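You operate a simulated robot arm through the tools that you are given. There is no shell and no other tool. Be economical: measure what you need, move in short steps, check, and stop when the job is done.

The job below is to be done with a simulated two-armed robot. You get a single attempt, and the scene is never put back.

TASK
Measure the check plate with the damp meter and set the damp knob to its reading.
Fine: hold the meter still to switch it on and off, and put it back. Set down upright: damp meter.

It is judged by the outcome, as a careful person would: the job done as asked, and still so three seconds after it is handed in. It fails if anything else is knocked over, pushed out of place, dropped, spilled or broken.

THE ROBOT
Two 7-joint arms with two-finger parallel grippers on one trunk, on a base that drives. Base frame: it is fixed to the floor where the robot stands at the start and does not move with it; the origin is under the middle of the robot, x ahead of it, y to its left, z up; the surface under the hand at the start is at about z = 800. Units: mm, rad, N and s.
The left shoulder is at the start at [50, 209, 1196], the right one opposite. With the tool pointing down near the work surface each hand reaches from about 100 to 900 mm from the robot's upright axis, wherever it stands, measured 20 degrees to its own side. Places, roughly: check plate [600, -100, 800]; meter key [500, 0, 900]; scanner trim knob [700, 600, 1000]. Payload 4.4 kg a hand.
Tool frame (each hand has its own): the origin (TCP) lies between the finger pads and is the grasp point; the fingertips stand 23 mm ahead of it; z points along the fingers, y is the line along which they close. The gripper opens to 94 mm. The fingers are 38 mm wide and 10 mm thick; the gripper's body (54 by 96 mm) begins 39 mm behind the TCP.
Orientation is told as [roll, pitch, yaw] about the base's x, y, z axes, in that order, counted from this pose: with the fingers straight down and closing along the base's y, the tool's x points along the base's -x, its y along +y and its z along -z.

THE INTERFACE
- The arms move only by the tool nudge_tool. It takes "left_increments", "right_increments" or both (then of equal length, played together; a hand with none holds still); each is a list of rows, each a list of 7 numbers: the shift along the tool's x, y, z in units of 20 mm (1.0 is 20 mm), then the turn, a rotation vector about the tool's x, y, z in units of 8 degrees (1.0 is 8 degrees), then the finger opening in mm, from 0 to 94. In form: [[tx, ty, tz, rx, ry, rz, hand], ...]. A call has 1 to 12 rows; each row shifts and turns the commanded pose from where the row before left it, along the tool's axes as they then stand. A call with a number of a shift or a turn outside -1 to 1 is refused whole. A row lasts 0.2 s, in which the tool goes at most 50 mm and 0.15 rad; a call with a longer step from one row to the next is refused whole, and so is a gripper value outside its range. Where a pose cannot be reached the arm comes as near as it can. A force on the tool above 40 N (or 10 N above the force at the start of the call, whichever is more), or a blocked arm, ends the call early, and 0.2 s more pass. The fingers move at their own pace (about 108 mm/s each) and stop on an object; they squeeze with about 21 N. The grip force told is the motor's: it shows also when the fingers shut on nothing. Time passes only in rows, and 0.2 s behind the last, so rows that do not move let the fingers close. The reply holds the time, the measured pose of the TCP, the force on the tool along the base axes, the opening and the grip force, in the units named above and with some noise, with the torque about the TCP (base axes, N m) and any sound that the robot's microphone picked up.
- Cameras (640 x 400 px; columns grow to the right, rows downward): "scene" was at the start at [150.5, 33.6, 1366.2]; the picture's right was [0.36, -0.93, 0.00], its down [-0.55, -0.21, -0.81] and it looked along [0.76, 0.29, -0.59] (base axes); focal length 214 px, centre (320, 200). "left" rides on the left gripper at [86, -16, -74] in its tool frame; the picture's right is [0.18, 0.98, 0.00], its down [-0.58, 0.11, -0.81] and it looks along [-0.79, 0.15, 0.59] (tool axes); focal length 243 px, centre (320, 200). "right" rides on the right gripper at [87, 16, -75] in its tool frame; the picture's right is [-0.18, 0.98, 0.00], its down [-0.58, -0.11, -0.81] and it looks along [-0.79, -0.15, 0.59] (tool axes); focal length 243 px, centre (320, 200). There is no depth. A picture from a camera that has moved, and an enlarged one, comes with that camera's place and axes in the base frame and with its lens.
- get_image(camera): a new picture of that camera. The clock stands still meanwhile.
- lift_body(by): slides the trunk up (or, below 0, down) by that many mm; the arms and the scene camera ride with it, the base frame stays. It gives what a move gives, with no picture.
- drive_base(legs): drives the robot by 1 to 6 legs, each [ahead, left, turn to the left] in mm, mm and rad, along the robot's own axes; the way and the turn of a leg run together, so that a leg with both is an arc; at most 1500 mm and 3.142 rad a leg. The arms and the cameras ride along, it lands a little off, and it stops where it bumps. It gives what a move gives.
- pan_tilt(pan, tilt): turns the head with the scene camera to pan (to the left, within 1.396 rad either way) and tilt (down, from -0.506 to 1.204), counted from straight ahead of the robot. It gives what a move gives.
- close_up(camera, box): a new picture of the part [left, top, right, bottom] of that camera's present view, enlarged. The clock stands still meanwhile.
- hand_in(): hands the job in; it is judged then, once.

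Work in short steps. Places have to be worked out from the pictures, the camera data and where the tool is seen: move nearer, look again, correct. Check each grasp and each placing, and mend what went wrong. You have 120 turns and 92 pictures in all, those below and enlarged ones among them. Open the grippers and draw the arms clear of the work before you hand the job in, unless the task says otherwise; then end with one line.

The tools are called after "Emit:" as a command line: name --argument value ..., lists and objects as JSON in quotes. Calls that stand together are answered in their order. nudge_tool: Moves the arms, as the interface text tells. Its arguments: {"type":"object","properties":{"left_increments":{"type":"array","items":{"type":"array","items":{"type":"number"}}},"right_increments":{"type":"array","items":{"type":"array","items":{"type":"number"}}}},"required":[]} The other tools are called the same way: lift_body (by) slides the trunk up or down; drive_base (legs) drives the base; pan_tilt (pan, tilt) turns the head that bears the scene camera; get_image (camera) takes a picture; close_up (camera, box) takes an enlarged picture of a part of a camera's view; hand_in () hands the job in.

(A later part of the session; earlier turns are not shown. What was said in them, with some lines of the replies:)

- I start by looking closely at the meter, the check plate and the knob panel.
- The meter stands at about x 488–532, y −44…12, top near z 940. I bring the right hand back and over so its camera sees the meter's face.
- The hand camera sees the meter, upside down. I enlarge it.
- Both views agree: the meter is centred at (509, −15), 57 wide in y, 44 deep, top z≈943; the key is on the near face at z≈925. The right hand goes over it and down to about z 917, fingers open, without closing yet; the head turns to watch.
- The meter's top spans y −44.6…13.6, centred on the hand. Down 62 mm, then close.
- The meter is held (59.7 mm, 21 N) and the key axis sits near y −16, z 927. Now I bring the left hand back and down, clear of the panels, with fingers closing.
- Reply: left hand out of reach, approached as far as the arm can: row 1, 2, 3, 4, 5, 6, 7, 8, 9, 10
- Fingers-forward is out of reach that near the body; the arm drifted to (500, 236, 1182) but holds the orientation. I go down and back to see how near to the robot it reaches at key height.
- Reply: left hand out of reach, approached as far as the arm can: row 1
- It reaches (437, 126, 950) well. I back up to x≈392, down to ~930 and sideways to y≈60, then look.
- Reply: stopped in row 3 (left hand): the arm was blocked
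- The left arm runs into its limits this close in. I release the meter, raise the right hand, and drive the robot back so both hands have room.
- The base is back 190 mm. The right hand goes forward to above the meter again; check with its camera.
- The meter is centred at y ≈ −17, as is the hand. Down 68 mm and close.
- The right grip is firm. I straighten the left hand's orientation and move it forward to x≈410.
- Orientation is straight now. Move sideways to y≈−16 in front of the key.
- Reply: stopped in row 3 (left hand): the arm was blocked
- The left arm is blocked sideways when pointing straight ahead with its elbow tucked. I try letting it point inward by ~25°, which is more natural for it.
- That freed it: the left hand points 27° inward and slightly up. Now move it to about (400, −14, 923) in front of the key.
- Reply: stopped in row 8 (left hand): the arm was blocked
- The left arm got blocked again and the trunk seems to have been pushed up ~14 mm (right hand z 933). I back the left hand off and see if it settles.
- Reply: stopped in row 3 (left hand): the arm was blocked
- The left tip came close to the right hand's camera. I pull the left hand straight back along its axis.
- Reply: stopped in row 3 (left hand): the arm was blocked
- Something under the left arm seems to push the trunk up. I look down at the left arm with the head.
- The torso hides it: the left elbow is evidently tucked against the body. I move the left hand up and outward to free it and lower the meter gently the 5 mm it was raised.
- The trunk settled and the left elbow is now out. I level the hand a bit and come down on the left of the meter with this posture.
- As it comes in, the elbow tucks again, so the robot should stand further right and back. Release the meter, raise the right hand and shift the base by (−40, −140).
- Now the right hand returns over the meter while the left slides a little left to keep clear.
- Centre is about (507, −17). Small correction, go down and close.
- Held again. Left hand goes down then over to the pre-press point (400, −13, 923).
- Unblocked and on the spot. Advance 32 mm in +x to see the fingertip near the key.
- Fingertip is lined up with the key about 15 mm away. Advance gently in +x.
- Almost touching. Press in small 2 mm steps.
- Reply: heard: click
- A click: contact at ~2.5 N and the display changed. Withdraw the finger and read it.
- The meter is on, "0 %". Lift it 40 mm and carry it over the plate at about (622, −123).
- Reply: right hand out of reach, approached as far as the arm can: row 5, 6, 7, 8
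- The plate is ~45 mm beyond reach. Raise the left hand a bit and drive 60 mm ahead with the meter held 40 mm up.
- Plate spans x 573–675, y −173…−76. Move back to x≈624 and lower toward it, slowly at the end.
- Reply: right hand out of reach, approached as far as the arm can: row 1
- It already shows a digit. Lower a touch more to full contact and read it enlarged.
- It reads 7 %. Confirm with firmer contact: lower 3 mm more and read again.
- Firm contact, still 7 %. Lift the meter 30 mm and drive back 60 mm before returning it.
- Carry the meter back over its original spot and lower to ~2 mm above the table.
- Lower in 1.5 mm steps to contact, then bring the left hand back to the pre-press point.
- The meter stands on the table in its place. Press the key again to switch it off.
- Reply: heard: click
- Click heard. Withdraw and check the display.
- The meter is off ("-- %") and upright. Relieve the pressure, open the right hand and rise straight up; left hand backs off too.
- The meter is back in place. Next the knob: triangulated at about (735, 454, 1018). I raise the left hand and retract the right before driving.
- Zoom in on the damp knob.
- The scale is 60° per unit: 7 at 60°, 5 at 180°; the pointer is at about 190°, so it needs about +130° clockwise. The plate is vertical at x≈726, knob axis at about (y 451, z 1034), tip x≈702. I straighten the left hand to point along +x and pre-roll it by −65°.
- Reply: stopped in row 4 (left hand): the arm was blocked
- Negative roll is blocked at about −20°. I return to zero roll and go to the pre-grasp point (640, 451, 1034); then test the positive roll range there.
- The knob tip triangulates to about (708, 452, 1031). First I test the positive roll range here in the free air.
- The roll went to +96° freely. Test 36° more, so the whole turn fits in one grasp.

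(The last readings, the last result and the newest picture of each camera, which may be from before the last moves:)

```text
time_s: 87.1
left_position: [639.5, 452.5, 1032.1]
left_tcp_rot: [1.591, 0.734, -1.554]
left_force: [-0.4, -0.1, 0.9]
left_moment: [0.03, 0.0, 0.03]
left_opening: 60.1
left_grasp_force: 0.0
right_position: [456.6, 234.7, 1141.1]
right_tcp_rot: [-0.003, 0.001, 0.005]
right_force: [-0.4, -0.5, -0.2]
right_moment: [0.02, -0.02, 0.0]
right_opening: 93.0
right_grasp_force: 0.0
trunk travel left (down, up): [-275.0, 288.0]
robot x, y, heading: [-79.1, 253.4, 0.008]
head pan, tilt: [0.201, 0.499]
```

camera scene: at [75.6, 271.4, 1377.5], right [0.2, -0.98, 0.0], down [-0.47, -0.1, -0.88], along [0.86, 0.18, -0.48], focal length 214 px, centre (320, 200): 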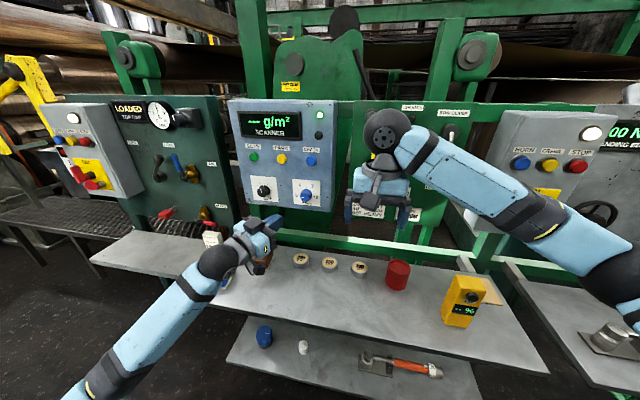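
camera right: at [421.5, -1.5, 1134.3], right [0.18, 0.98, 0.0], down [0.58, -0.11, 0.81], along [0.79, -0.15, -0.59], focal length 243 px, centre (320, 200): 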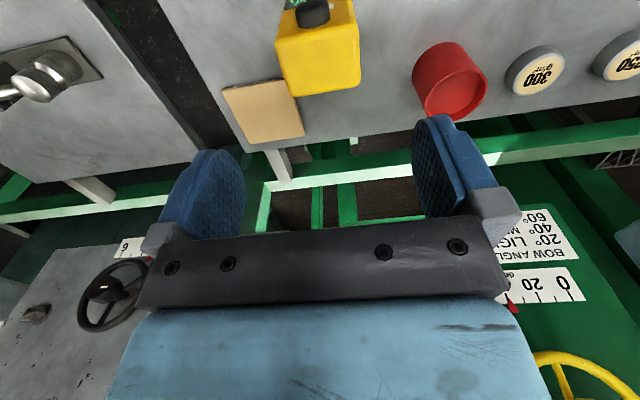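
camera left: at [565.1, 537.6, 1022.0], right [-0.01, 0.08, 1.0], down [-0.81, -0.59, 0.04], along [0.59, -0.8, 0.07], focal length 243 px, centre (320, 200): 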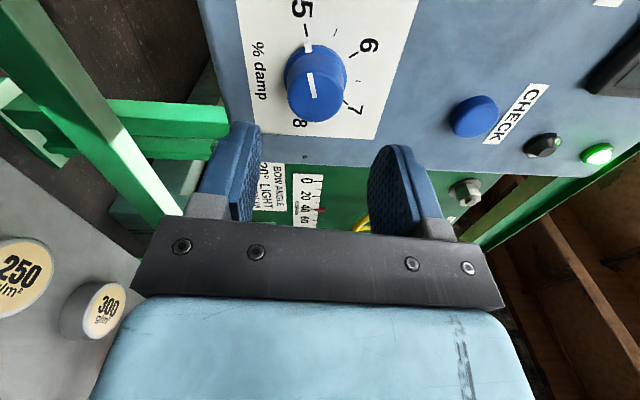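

132° of roll is available. Go back to the start roll and lower by 4 mm to the knob axis.

Emit:
nudge_tool --left_increments '[[0, 0, 0, 0, 0, -1, 60], [0, 0, 0, 0, 0, -1, 60], [0, 0, 0, 0, 0, -1, 60], [0, 0, 0, 0, 0, -1, 60], [0, 0, 0, 0, 0, -1, 60], [0, 0, 0, 0, 0, -1, 60], [0, 0, 0, 0, 0, -1, 60], [0, 0, 0, 0, 0, -1, 60], [0, 0, 0, 0, 0, -1, 60], [0, 0, 0, 0, 0, -1, 60], [0, 0, 0, 0, 0, -1, 60], [0, 0, 0, 0, 0, -1, 60]]'

Emit:
nudge_tool --left_increments '[[0, 0, 0, 0, 0, -1, 60], [0, 0, 0, 0, 0, -1, 60], [0, 0, 0, 0, 0, -1, 60], [0, 0, 0, 0, 0, -1, 60], [0.18, 0, 0.5, 0, 0, -0.5, 60], [0, 0, 0.5, 0, 0, 0, 60]]'

Emit:
get_image --camera "left"

Emit:
close_up --camera "scene" --box '[260, 150, 360, 230]'

```text
time_s: 89.7
left_position: [639.4, 451.7, 1032.3]
left_tcp_rot: [1.594, -0.947, -1.591]
left_force: [0.2, -0.2, 1.0]
left_moment: [0.0, -0.01, -0.01]
left_opening: 60.0
left_grasp_force: 0.1
right_position: [454.6, 234.8, 1139.7]
right_tcp_rot: [-0.002, 0.005, 0.003]
right_force: [0.9, -0.9, 0.0]
right_moment: [-0.04, -0.01, -0.02]
right_opening: 93.2
right_grasp_force: 0.0
trunk travel left (down, up): [-275.0, 288.0]
robot x, y, heading: [-82.6, 249.6, 0.005]
head pan, tilt: [0.201, 0.499]
```

```text
time_s: 91.1
left_position: [659.9, 452.3, 1028.7]
left_tcp_rot: [-2.856, -1.555, 2.857]
left_force: [0.0, -0.1, -0.6]
left_moment: [0.02, -0.02, -0.01]
left_opening: 59.9
left_grasp_force: 0.1
right_position: [456.5, 234.6, 1140.2]
right_tcp_rot: [-0.002, 0.003, 0.002]
right_force: [-0.1, 0.7, 0.4]
right_moment: [-0.02, 0.0, 0.0]
right_opening: 92.9
right_grasp_force: 0.1
trunk travel left (down, up): [-275.0, 288.0]
robot x, y, heading: [-86.2, 246.5, 0.002]
head pan, tilt: [0.201, 0.499]
```

```text
40 pictures are left
camera left: at [586.9, 434.3, 939.9], right [0.0, 0.98, -0.19], down [-0.82, 0.11, 0.57], along [0.58, 0.15, 0.8], focal length 243 px, centre (320, 200)
```

left: 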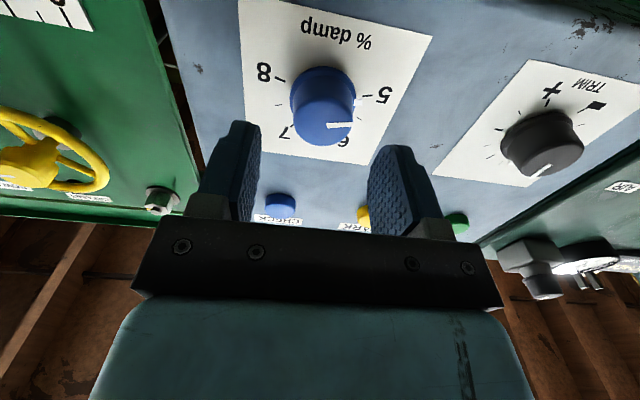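

```text
5.00 times, centred on (310, 190) of scene
camera zoom: at [75.7, 271.5, 1377.5], right [0.2, -0.98, 0.0], down [-0.47, -0.1, -0.88], along [0.86, 0.18, -0.48], focal length 1072 px, centre (370, 250)
```

zoom: 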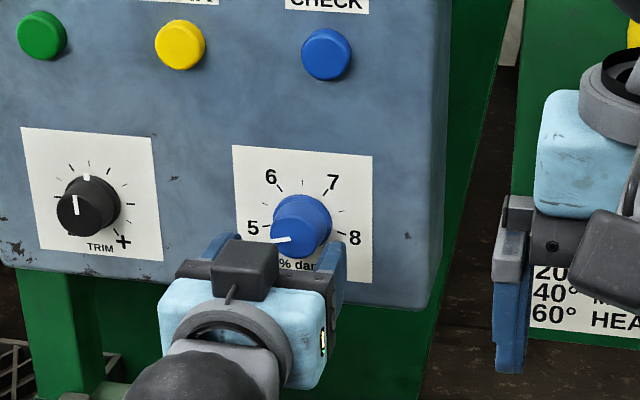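

I enlarge the left view to measure the knob relative to the fingers.

Emit:
close_up --camera "left" --box '[240, 40, 400, 170]'

```text
3.08 times, centred on (320, 105) of left
camera zoom: at [586.9, 434.3, 939.9], right [0.0, 0.98, -0.19], down [-0.82, 0.11, 0.57], along [0.58, 0.15, 0.8], focal length 746 px, centre (320, 492)
```

zoom: 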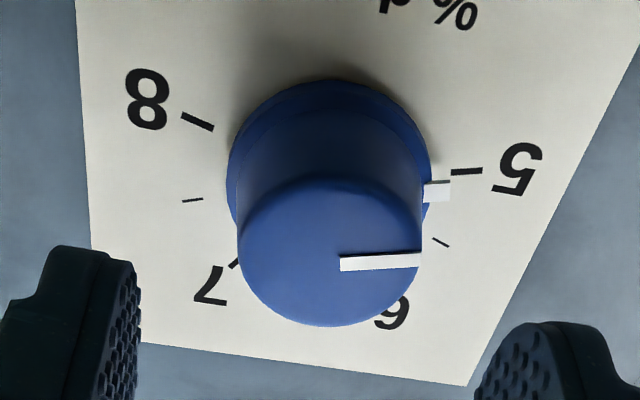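

Knob tip at x≈704, panel ≈737, axis (452.5, 1029): the hand is aligned. Advance 38 mm and close.

Emit:
nudge_tool --left_increments '[[0, 0, 0.65, 0, 0, 0, 60], [0, 0, 0.65, 0, 0, 0, 60], [0, 0, 0.6, 0, 0, 0, 60], [0, 0, 0, 0, 0, 0, 60]]'

Emit:
get_image --camera "left"

Emit:
close_up --camera "scene" --box '[270, 160, 350, 220]'

```text
time_s: 92.1
left_position: [697.4, 453.0, 1027.9]
left_tcp_rot: [-2.969, -1.556, 2.97]
left_force: [0.1, -0.4, 0.1]
left_moment: [-0.01, 0.04, 0.01]
left_opening: 60.0
left_grasp_force: 0.0
right_position: [455.5, 236.3, 1140.2]
right_tcp_rot: [-0.001, 0.003, 0.005]
right_force: [0.6, -0.8, -1.4]
right_moment: [0.01, 0.01, -0.01]
right_opening: 92.9
right_grasp_force: 0.2
trunk travel left (down, up): [-275.0, 288.0]
robot x, y, heading: [-80.4, 248.2, 0.005]
head pan, tilt: [0.201, 0.499]
```

```text
37 pictures are left
camera left: at [624.7, 434.0, 939.8], right [0.0, 0.98, -0.19], down [-0.81, 0.11, 0.57], along [0.58, 0.15, 0.8], focal length 243 px, centre (320, 200)
```

left: 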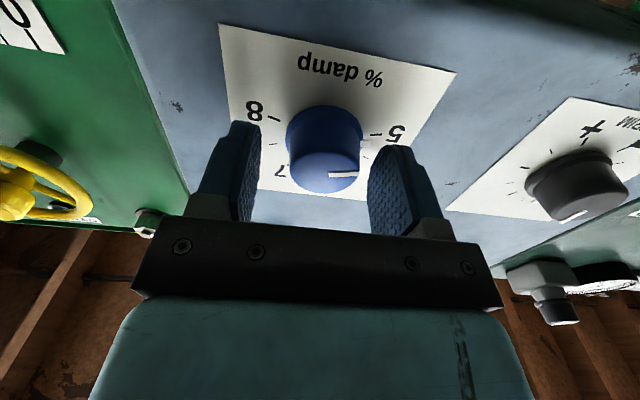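

```text
6.67 times, centred on (310, 190) of scene
camera zoom: at [75.4, 271.5, 1377.6], right [0.2, -0.98, 0.0], down [-0.47, -0.1, -0.88], along [0.86, 0.18, -0.48], focal length 1430 px, centre (387, 267)
```

zoom: 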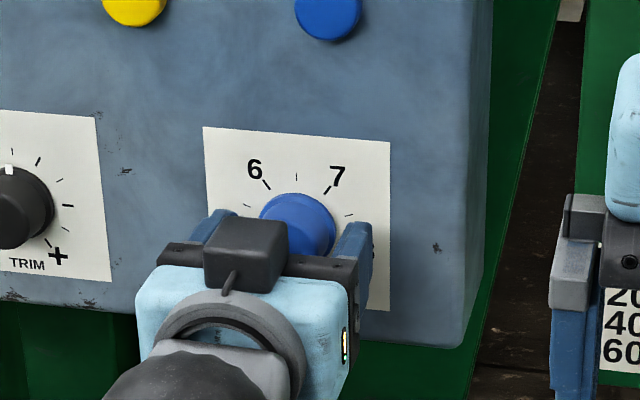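

Fingers surround the knob with ~19 mm overlap. Close on it.

Emit:
nudge_tool --left_increments '[[0.03, 0.06, 0.1, 0, 0, 0, 45], [0, 0, 0, 0, 0, 0, 28], [0, 0, 0, 0, 0, 0, 28], [0, 0, 0, 0, 0, 0, 28]]'

Emit:
close_up --camera "left" --box '[180, 60, 460, 240]'

```text
time_s: 93.1
left_position: [699.9, 455.1, 1029.1]
left_tcp_rot: [-2.925, -1.553, 2.929]
left_force: [-0.2, 7.9, 2.1]
left_moment: [0.07, 0.52, -0.28]
left_opening: 37.8
left_grasp_force: 44.8
right_position: [456.0, 236.7, 1141.9]
right_tcp_rot: [-0.003, 0.002, 0.004]
right_force: [0.3, 1.1, 0.2]
right_moment: [0.0, -0.02, -0.03]
right_opening: 93.0
right_grasp_force: 0.1
trunk travel left (down, up): [-275.0, 288.0]
robot x, y, heading: [-83.5, 252.2, 0.008]
head pan, tilt: [0.201, 0.499]
```

```text
2.22 times, centred on (320, 150) of left
camera zoom: at [626.8, 436.2, 939.2], right [0.0, 0.98, -0.19], down [-0.82, 0.11, 0.57], along [0.58, 0.15, 0.8], focal length 539 px, centre (320, 311)
```

zoom: 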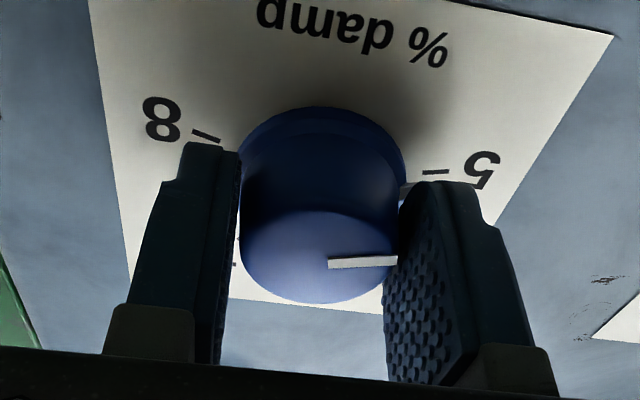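

Gripped at 37.8 mm. Ease 1.5 mm in +y to relieve the side load and turn +64° first.

Emit:
nudge_tool --left_increments '[[0, 0.08, 0, 0, 0, 0, 28], [0, 0, 0, 0, 0, 0.8, 28], [0, 0, 0, 0, 0, 0.8, 28], [0, 0, 0, 0, 0, 0.8, 28], [0, 0, 0, 0, 0, 0.8, 28], [0, 0, 0, 0, 0, 0.8, 28], [0, 0, 0, 0, 0, 0.8, 28], [0, 0, 0, 0, 0, 0.8, 28], [0, 0, 0, 0, 0, 0.8, 28], [0, 0, 0, 0, 0, 0.8, 28], [0, 0, 0, 0, 0, 0.8, 28]]'

Emit:
get_image --camera "left"

Emit:
close_up --camera "scene" --box '[270, 160, 350, 220]'

```text
time_s: 95.5
left_position: [698.9, 455.0, 1029.3]
left_tcp_rot: [1.589, -0.456, -1.576]
left_force: [2.6, 7.0, 2.2]
left_moment: [0.01, 0.16, -1.5]
left_opening: 37.8
left_grasp_force: 45.4
right_position: [455.6, 235.9, 1139.1]
right_tcp_rot: [0.0, 0.003, 0.003]
right_force: [-0.7, -0.3, -0.1]
right_moment: [0.01, -0.02, 0.0]
right_opening: 93.1
right_grasp_force: 0.0
trunk travel left (down, up): [-275.0, 288.0]
robot x, y, heading: [-84.8, 246.7, 0.006]
head pan, tilt: [0.201, 0.499]
```

```text
34 pictures are left
camera left: at [626.0, 524.4, 973.8], right [-0.01, 0.6, 0.8], down [-0.81, -0.48, 0.34], along [0.59, -0.65, 0.49], focal length 243 px, centre (320, 200)
```

left: 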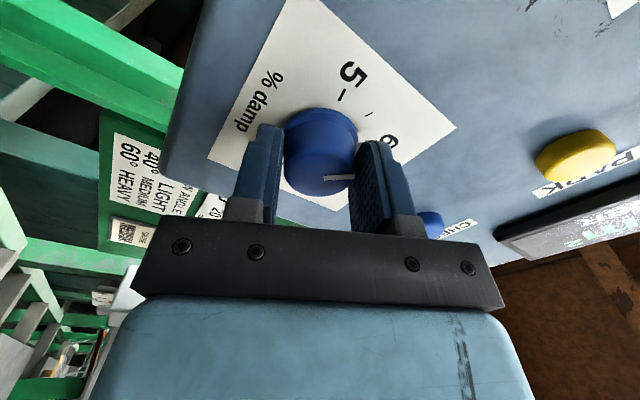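

```text
6.67 times, centred on (310, 190) of scene
camera zoom: at [75.7, 272.2, 1377.6], right [0.2, -0.98, 0.0], down [-0.47, -0.1, -0.88], along [0.86, 0.18, -0.48], focal length 1430 px, centre (387, 267)
```

zoom: 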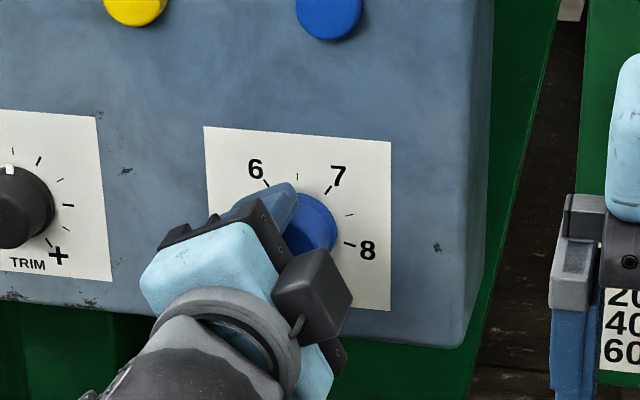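

The knob follows the hand. Turn another 60°, then check against the dial.

Emit:
nudge_tool --left_increments '[[0.06, 0.04, 0, 0, 0, 0, 28], [0, 0, 0, 0, 0, 0.8, 28], [0, 0, 0, 0, 0, 0.8, 28], [0, 0, 0, 0, 0, 0.8, 28], [0, 0, 0, 0, 0, 0.8, 28], [0, 0, 0, 0, 0, 0.8, 28], [0, 0, 0, 0, 0, 0.8, 28], [0, 0, 0, 0, 0, 0.8, 28], [0, 0, 0, 0, 0, 0.8, 28], [0, 0, 0, 0, 0, 0.8, 28], [0, 0, 0, 0, 0, 0.3, 28], [0, 0, 0, 0, 0, 0, 28]]'

Emit:
get_image --camera "left"

Emit:
close_up --camera "left" --box '[220, 40, 420, 230]'

```text
time_s: 98.1
left_position: [701.0, 455.8, 1030.5]
left_tcp_rot: [1.591, 0.594, -1.559]
left_force: [8.2, -5.3, 13.7]
left_moment: [-0.01, 0.78, -0.17]
left_opening: 37.9
left_grasp_force: 44.7
right_position: [455.7, 234.5, 1140.3]
right_tcp_rot: [-0.001, 0.001, 0.002]
right_force: [0.7, 0.0, -1.0]
right_moment: [0.02, 0.03, 0.04]
right_opening: 92.9
right_grasp_force: 0.0
trunk travel left (down, up): [-275.0, 288.0]
robot x, y, heading: [-80.5, 251.5, 0.002]
head pan, tilt: [0.201, 0.499]
```

```text
32 pictures are left
camera left: at [624.5, 534.5, 1062.3], right [-0.01, -0.4, 0.92], down [-0.8, -0.54, -0.25], along [0.6, -0.74, -0.31], focal length 243 px, centre (320, 200)
```

left: 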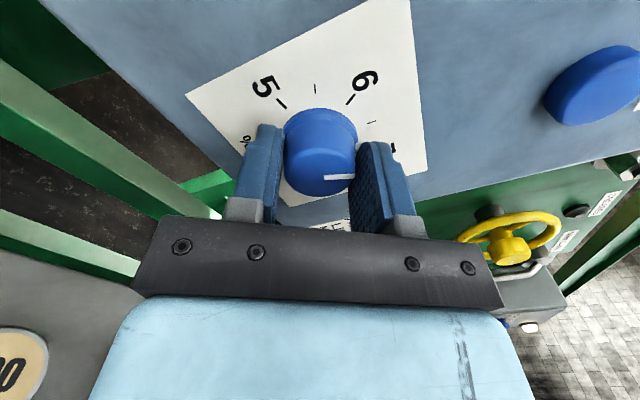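

```text
2.11 times, centred on (320, 135) of left
camera zoom: at [624.5, 534.5, 1062.3], right [-0.01, -0.4, 0.92], down [-0.8, -0.54, -0.25], along [0.6, -0.74, -0.31], focal length 511 px, centre (320, 337)
```

zoom: 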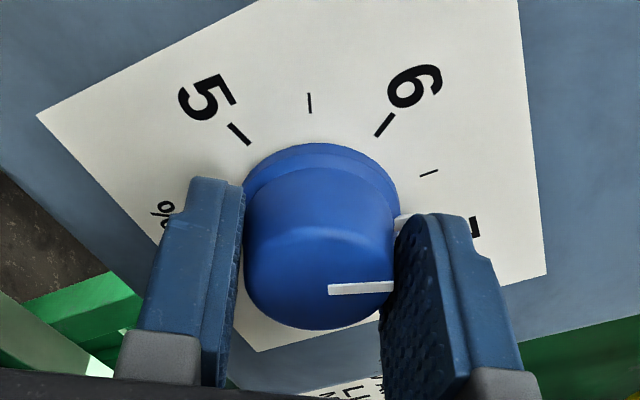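

The pointer computes to ~69° (≈6.85); it needs about 9° more. Turn that and look again.

Emit:
nudge_tool --left_increments '[[0, 0, 0, 0, 0, 0.55, 28], [0, 0, 0, 0, 0, 0.55, 28], [0, 0, 0, 0, 0, 0, 28]]'

Emit:
close_up --camera "left" --box '[220, 40, 420, 230]'

```text
time_s: 98.9
left_position: [699.0, 455.7, 1030.9]
left_tcp_rot: [1.593, 0.745, -1.553]
left_force: [11.3, -4.4, 17.1]
left_moment: [-0.03, 0.79, -0.25]
left_opening: 38.0
left_grasp_force: 44.3
right_position: [455.0, 232.3, 1141.2]
right_tcp_rot: [0.001, 0.002, 0.005]
right_force: [-0.2, 0.1, 0.1]
right_moment: [0.02, 0.01, 0.04]
right_opening: 92.8
right_grasp_force: 0.1
trunk travel left (down, up): [-275.0, 288.0]
robot x, y, heading: [-81.7, 246.4, 0.003]
head pan, tilt: [0.201, 0.499]
```

```text
2.11 times, centred on (320, 135) of left
camera zoom: at [624.3, 528.2, 1074.3], right [-0.01, -0.53, 0.85], down [-0.8, -0.5, -0.33], along [0.6, -0.68, -0.42], focal length 511 px, centre (320, 337)
```

zoom: 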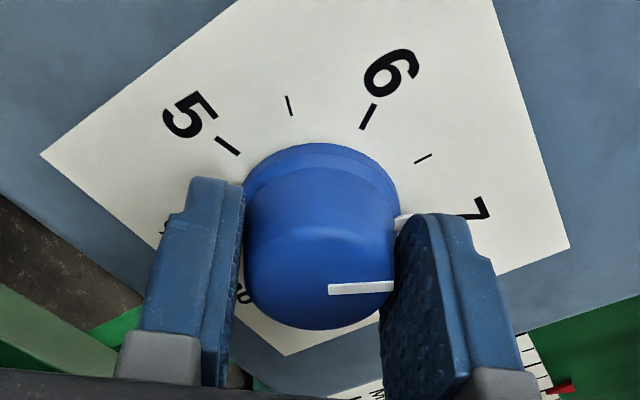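

The mark now lines up with the 7. Open and withdraw straight back, then check the dial.

Emit:
nudge_tool --left_increments '[[0, 0, 0, 0, 0, 0, 45], [0, 0, 0, 0, 0, 0, 60], [0, 0, 0, 0, 0, 0, 60], [0, 0, -1, 0, 0, 0, 60], [0, 0, -1, 0, 0, 0, 60], [0, 0, -1, 0, 0, 0, 60], [0, 0, -1, 0, 0, 0, 60], [0, 0, -1, 0, 0, 0, 60]]'

Emit:
get_image --camera "left"

Emit:
close_up --camera "scene" --box '[270, 160, 350, 220]'

```text
time_s: 100.7
left_position: [600.4, 456.5, 1027.3]
left_tcp_rot: [1.59, 0.744, -1.555]
left_force: [0.3, 1.0, -0.1]
left_moment: [0.02, -0.01, -0.02]
left_opening: 59.9
left_grasp_force: 0.0
right_position: [456.1, 234.8, 1140.9]
right_tcp_rot: [-0.002, 0.004, 0.002]
right_force: [-0.1, -0.2, 0.5]
right_moment: [0.01, -0.01, -0.01]
right_opening: 93.0
right_grasp_force: 0.0
trunk travel left (down, up): [-275.0, 288.0]
robot x, y, heading: [-83.6, 255.5, 0.007]
head pan, tilt: [0.201, 0.499]
```

```text
29 pictures are left
camera left: at [524.9, 529.0, 1071.7], right [-0.01, -0.53, 0.85], down [-0.8, -0.5, -0.33], along [0.6, -0.68, -0.42], focal length 243 px, centre (320, 200)
```

left: 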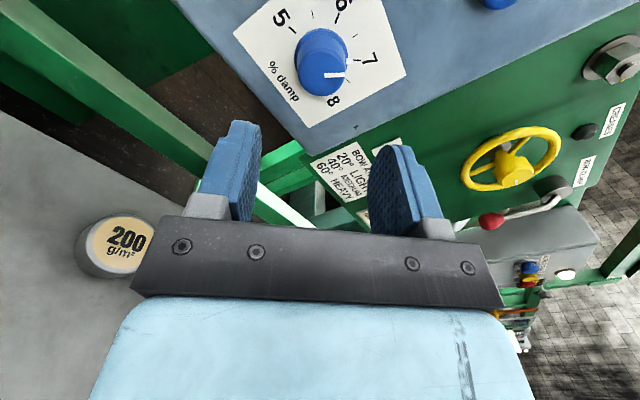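

```text
6.67 times, centred on (310, 190) of scene
camera zoom: at [75.2, 271.6, 1377.6], right [0.2, -0.98, 0.0], down [-0.47, -0.1, -0.88], along [0.86, 0.18, -0.48], focal length 1430 px, centre (387, 267)
```

zoom: 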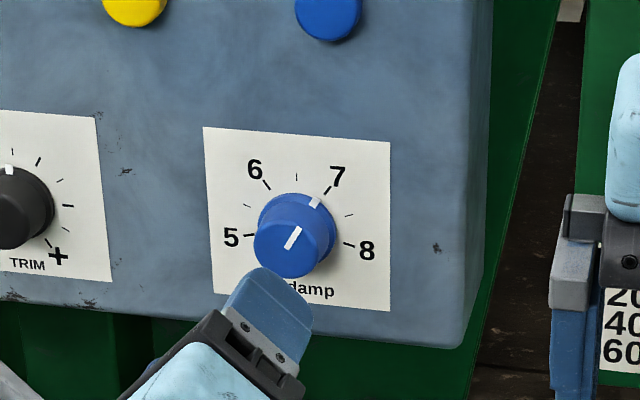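

Very near 7. Enlarge to check the fine alignment.

Emit:
close_up --camera "scene" --box '[295, 178, 323, 204]'

Emit:
close_up --camera "left" --box '[260, 0, 400, 110]'

```text
15.38 times, centred on (309, 191) of scene
camera zoom: at [75.2, 271.6, 1377.6], right [0.2, -0.98, 0.0], down [-0.47, -0.1, -0.88], along [0.86, 0.18, -0.48], focal length 3300 px, centre (489, 338)
```

zoom: 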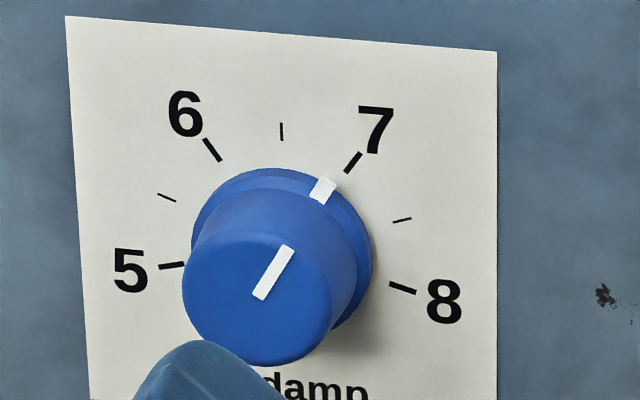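

```text
3.64 times, centred on (330, 55) of left
camera zoom: at [524.9, 529.0, 1071.7], right [-0.01, -0.53, 0.85], down [-0.8, -0.5, -0.33], along [0.6, -0.68, -0.42], focal length 882 px, centre (284, 727)
```

zoom: 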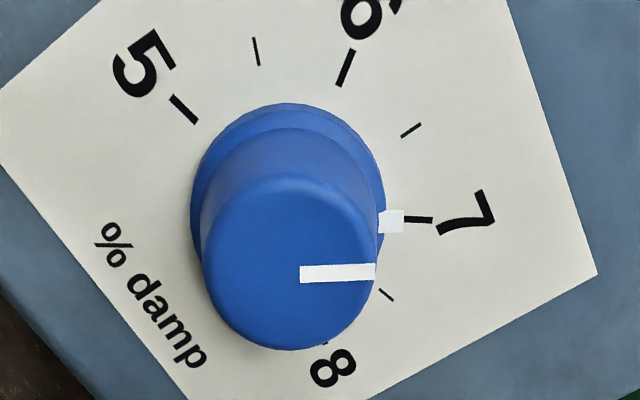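

Careful fit of the ticks gives ~70° per unit, so the 7 is at ~55° and the pointer is ~5° short. I roll the hand back 20°, recentre (+3.5 mm up), and go in again.

Emit:
nudge_tool --left_increments '[[0, 0, 0, 0, 0, -0.9, 60], [0, 0, 0, 0, 0, -0.9, 60], [0, 0, 0, 0, 0, -0.7, 60], [0.045, 0.17, 0, 0, 0, 0, 60], [0, 0, 1, 0, 0, 0, 60], [0, 0, 1, 0, 0, 0, 60], [0, 0, 1, 0, 0, 0, 60], [0, 0, 1, 0, 0, 0, 60], [0, 0, 1, 0, 0, 0, 60], [0, 0, 0, 0, 0, 0, 60]]'

Emit:
close_up --camera "left" --box '[220, 40, 420, 230]'

```text
time_s: 102.9
left_position: [699.6, 456.1, 1032.6]
left_tcp_rot: [1.586, 0.395, -1.562]
left_force: [0.0, 0.3, 0.7]
left_moment: [0.06, -0.04, 0.0]
left_opening: 60.1
left_grasp_force: 0.0
right_position: [455.8, 236.0, 1140.3]
right_tcp_rot: [-0.003, 0.004, 0.003]
right_force: [0.1, 0.6, 0.8]
right_moment: [-0.01, 0.01, -0.04]
right_opening: 93.1
right_grasp_force: 0.1
trunk travel left (down, up): [-275.0, 288.0]
robot x, y, heading: [-82.1, 251.3, 0.008]
head pan, tilt: [0.201, 0.499]
```

```text
2.11 times, centred on (320, 135) of left
camera zoom: at [624.6, 540.1, 1047.9], right [-0.01, -0.21, 0.98], down [-0.8, -0.58, -0.14], along [0.6, -0.79, -0.16], focal length 511 px, centre (320, 337)
```

zoom: 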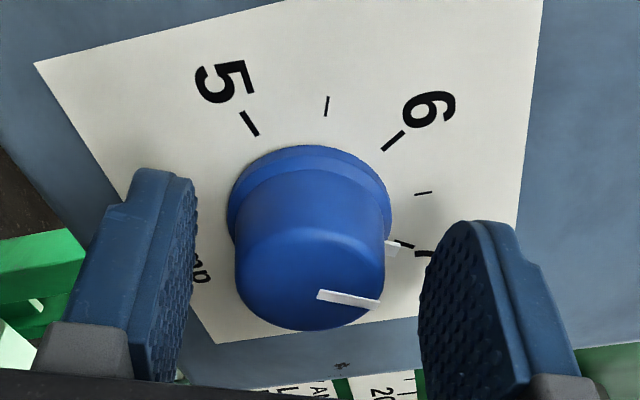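

Centred. Close gently, then turn 5°.

Emit:
nudge_tool --left_increments '[[0, 0, 0, 0, 0, 0, 45], [0, 0, 0, 0, 0, 0, 30], [0, 0, 0, 0, 0, 0, 30], [0, 0, 0, 0, 0, 0.31, 30], [0, 0, 0, 0, 0, 0.31, 30], [0, 0, 0, 0, 0, 0, 30]]'

Emit:
nudge_tool --left_increments '[[0, 0, 0, 0, 0, 0, 45], [0, 0, 0, 0, 0, 0, 60], [0, 0, 0, 0, 0, 0, 60], [0, 0, -1, 0, 0, 0, 60], [0, 0, -1, 0, 0, 0, 60], [0, 0, -1, 0, 0, 0, 60], [0, 0, -1, 0, 0, 0, 60], [0, 0, -1, 0, 0, 0, 60]]'

Emit:
close_up --camera "scene" --box '[295, 178, 323, 204]'

Emit:
close_up --camera "left" --box '[260, 0, 400, 110]'

```text
time_s: 104.3
left_position: [699.5, 455.7, 1030.2]
left_tcp_rot: [1.585, 0.482, -1.562]
left_force: [-9.5, 1.6, -11.7]
left_moment: [0.0, 0.9, 0.18]
left_opening: 37.8
left_grasp_force: 44.6
right_position: [455.0, 236.7, 1141.1]
right_tcp_rot: [-0.002, 0.003, 0.003]
right_force: [0.5, -0.4, -0.1]
right_moment: [0.0, -0.01, -0.01]
right_opening: 93.0
right_grasp_force: 0.1
trunk travel left (down, up): [-275.0, 288.0]
robot x, y, heading: [-83.4, 254.5, 0.005]
head pan, tilt: [0.201, 0.499]
```

```text
time_s: 106.1
left_position: [599.5, 455.9, 1031.7]
left_tcp_rot: [1.588, 0.482, -1.56]
left_force: [-0.3, 0.1, -0.1]
left_moment: [-0.02, 0.02, 0.03]
left_opening: 60.3
left_grasp_force: 0.0
right_position: [455.9, 235.7, 1140.4]
right_tcp_rot: [-0.002, 0.0, 0.004]
right_force: [0.2, -0.3, 0.2]
right_moment: [0.03, -0.01, -0.01]
right_opening: 92.6
right_grasp_force: 0.0
trunk travel left (down, up): [-275.0, 288.0]
robot x, y, heading: [-81.4, 247.4, 0.005]
head pan, tilt: [0.201, 0.499]
```

```text
15.38 times, centred on (309, 191) of scene
camera zoom: at [75.2, 271.7, 1377.6], right [0.2, -0.98, 0.0], down [-0.47, -0.1, -0.88], along [0.86, 0.18, -0.48], focal length 3300 px, centre (489, 338)
```

zoom: 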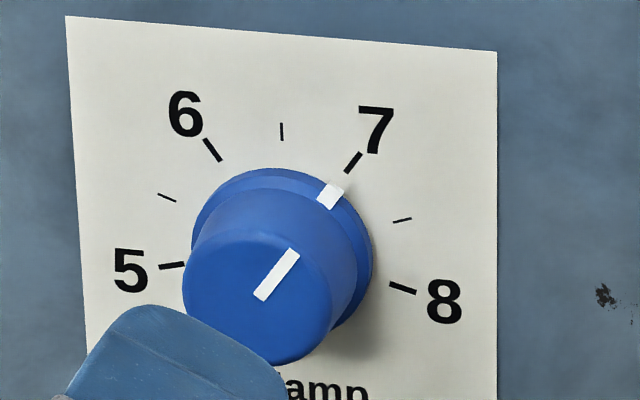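

```text
3.64 times, centred on (330, 55) of left
camera zoom: at [524.2, 538.2, 1054.9], right [-0.01, -0.29, 0.96], down [-0.8, -0.57, -0.18], along [0.6, -0.77, -0.23], focal length 882 px, centre (284, 727)
```

zoom: 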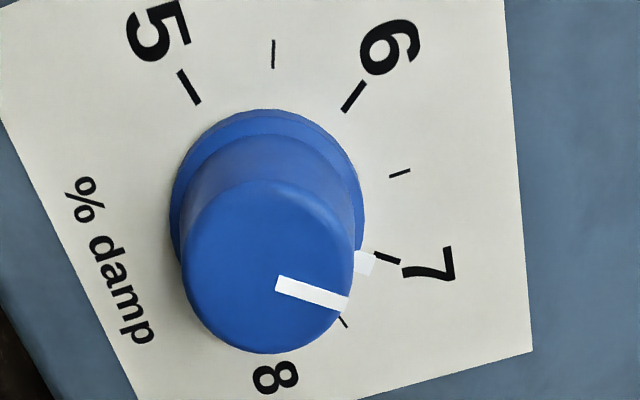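

The mark sits on the 7 within a degree or two. I withdraw the left hand, back the robot off, and take a last overall look.

Emit:
nudge_tool --left_increments '[[0, 0, -1, 0, 0, 0, 60], [0, 0, -1, 0, 0, 0, 60], [0, 0, -1, 0, 0, 0, 60]]'

Emit:
drive_base --legs '[[-200, 0, 0]]'

Emit:
get_image --camera "scene"

```text
time_s: 106.9
left_position: [538.9, 456.8, 1031.2]
left_tcp_rot: [1.588, 0.482, -1.56]
left_force: [-0.1, 0.1, 0.6]
left_moment: [0.01, 0.01, -0.02]
left_opening: 60.1
left_grasp_force: 0.1
right_position: [454.1, 235.1, 1141.0]
right_tcp_rot: [-0.003, 0.002, 0.004]
right_force: [0.1, 0.4, 0.5]
right_moment: [-0.01, 0.02, 0.02]
right_opening: 93.1
right_grasp_force: 0.1
trunk travel left (down, up): [-275.0, 288.0]
robot x, y, heading: [-84.3, 251.4, 0.003]
head pan, tilt: [0.201, 0.499]
```

```text
time_s: 108.5
left_position: [339.5, 456.7, 1031.3]
left_tcp_rot: [1.59, 0.482, -1.559]
left_force: [-0.1, -0.4, 0.5]
left_moment: [-0.02, 0.04, -0.01]
left_opening: 59.8
left_grasp_force: 0.1
right_position: [255.0, 235.6, 1140.3]
right_tcp_rot: [-0.002, 0.001, 0.006]
right_force: [0.4, 0.8, 0.6]
right_moment: [0.01, -0.02, 0.0]
right_opening: 93.0
right_grasp_force: 0.1
trunk travel left (down, up): [-275.0, 288.0]
robot x, y, heading: [-287.3, 249.8, 0.006]
head pan, tilt: [0.201, 0.499]
```

```text
22 pictures are left
camera scene: at [-125.4, 270.7, 1377.6], right [0.21, -0.98, 0.0], down [-0.47, -0.1, -0.88], along [0.86, 0.18, -0.48], focal length 214 px, centre (320, 200)
```

scene: 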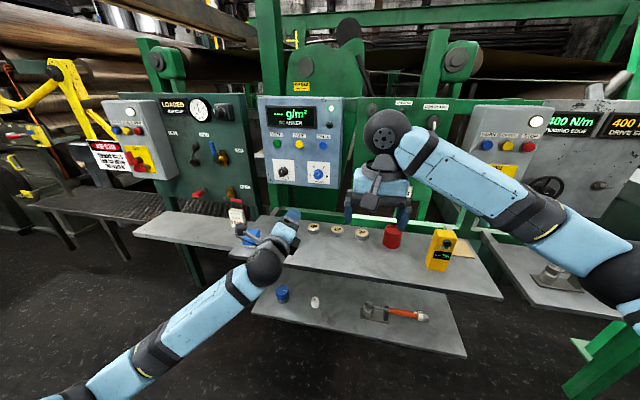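

Emit:
close_up --camera "scene" --box '[306, 160, 334, 186]'

Emit:
close_up --camera "scene" --box '[380, 210, 500, 300]'

```text
15.38 times, centred on (320, 173) of scene
camera zoom: at [-125.4, 270.7, 1377.6], right [0.21, -0.98, 0.0], down [-0.47, -0.1, -0.88], along [0.86, 0.18, -0.48], focal length 3300 px, centre (320, 615)
```

zoom: 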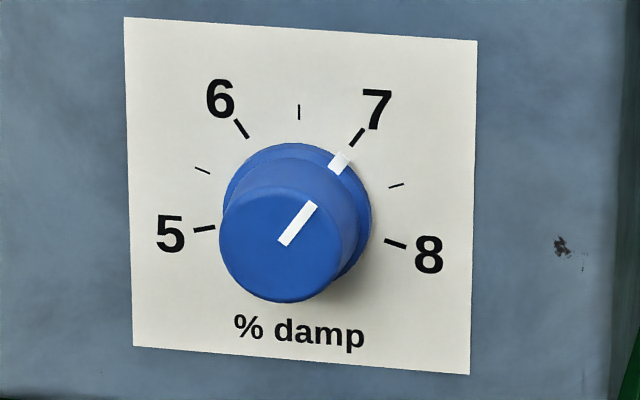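

```text
4.44 times, centred on (440, 255) of scene
camera zoom: at [-125.4, 270.7, 1377.6], right [0.21, -0.98, 0.0], down [-0.47, -0.1, -0.88], along [0.86, 0.18, -0.48], focal length 953 px, centre (-213, -44)
```

zoom: 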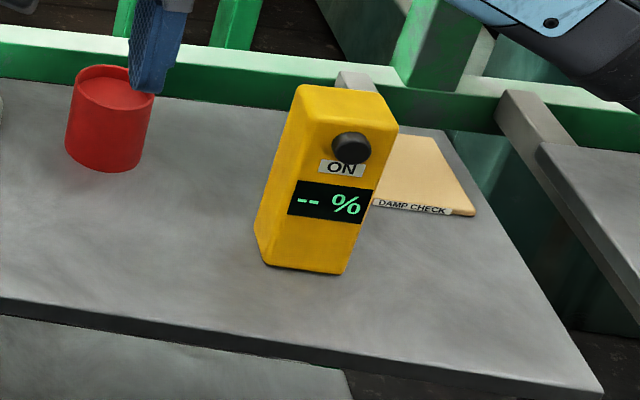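

The knob points at 7, and the meter is off, upright and back in place. Both hands are open and clear, so I hand it in.

Emit:
hand_in

```text
The job is handed in.
```

The check plate read 7 %, and I set the damp knob to 7, within a degree or two of the mark. The damp meter is switched off and standing upright in its original place.
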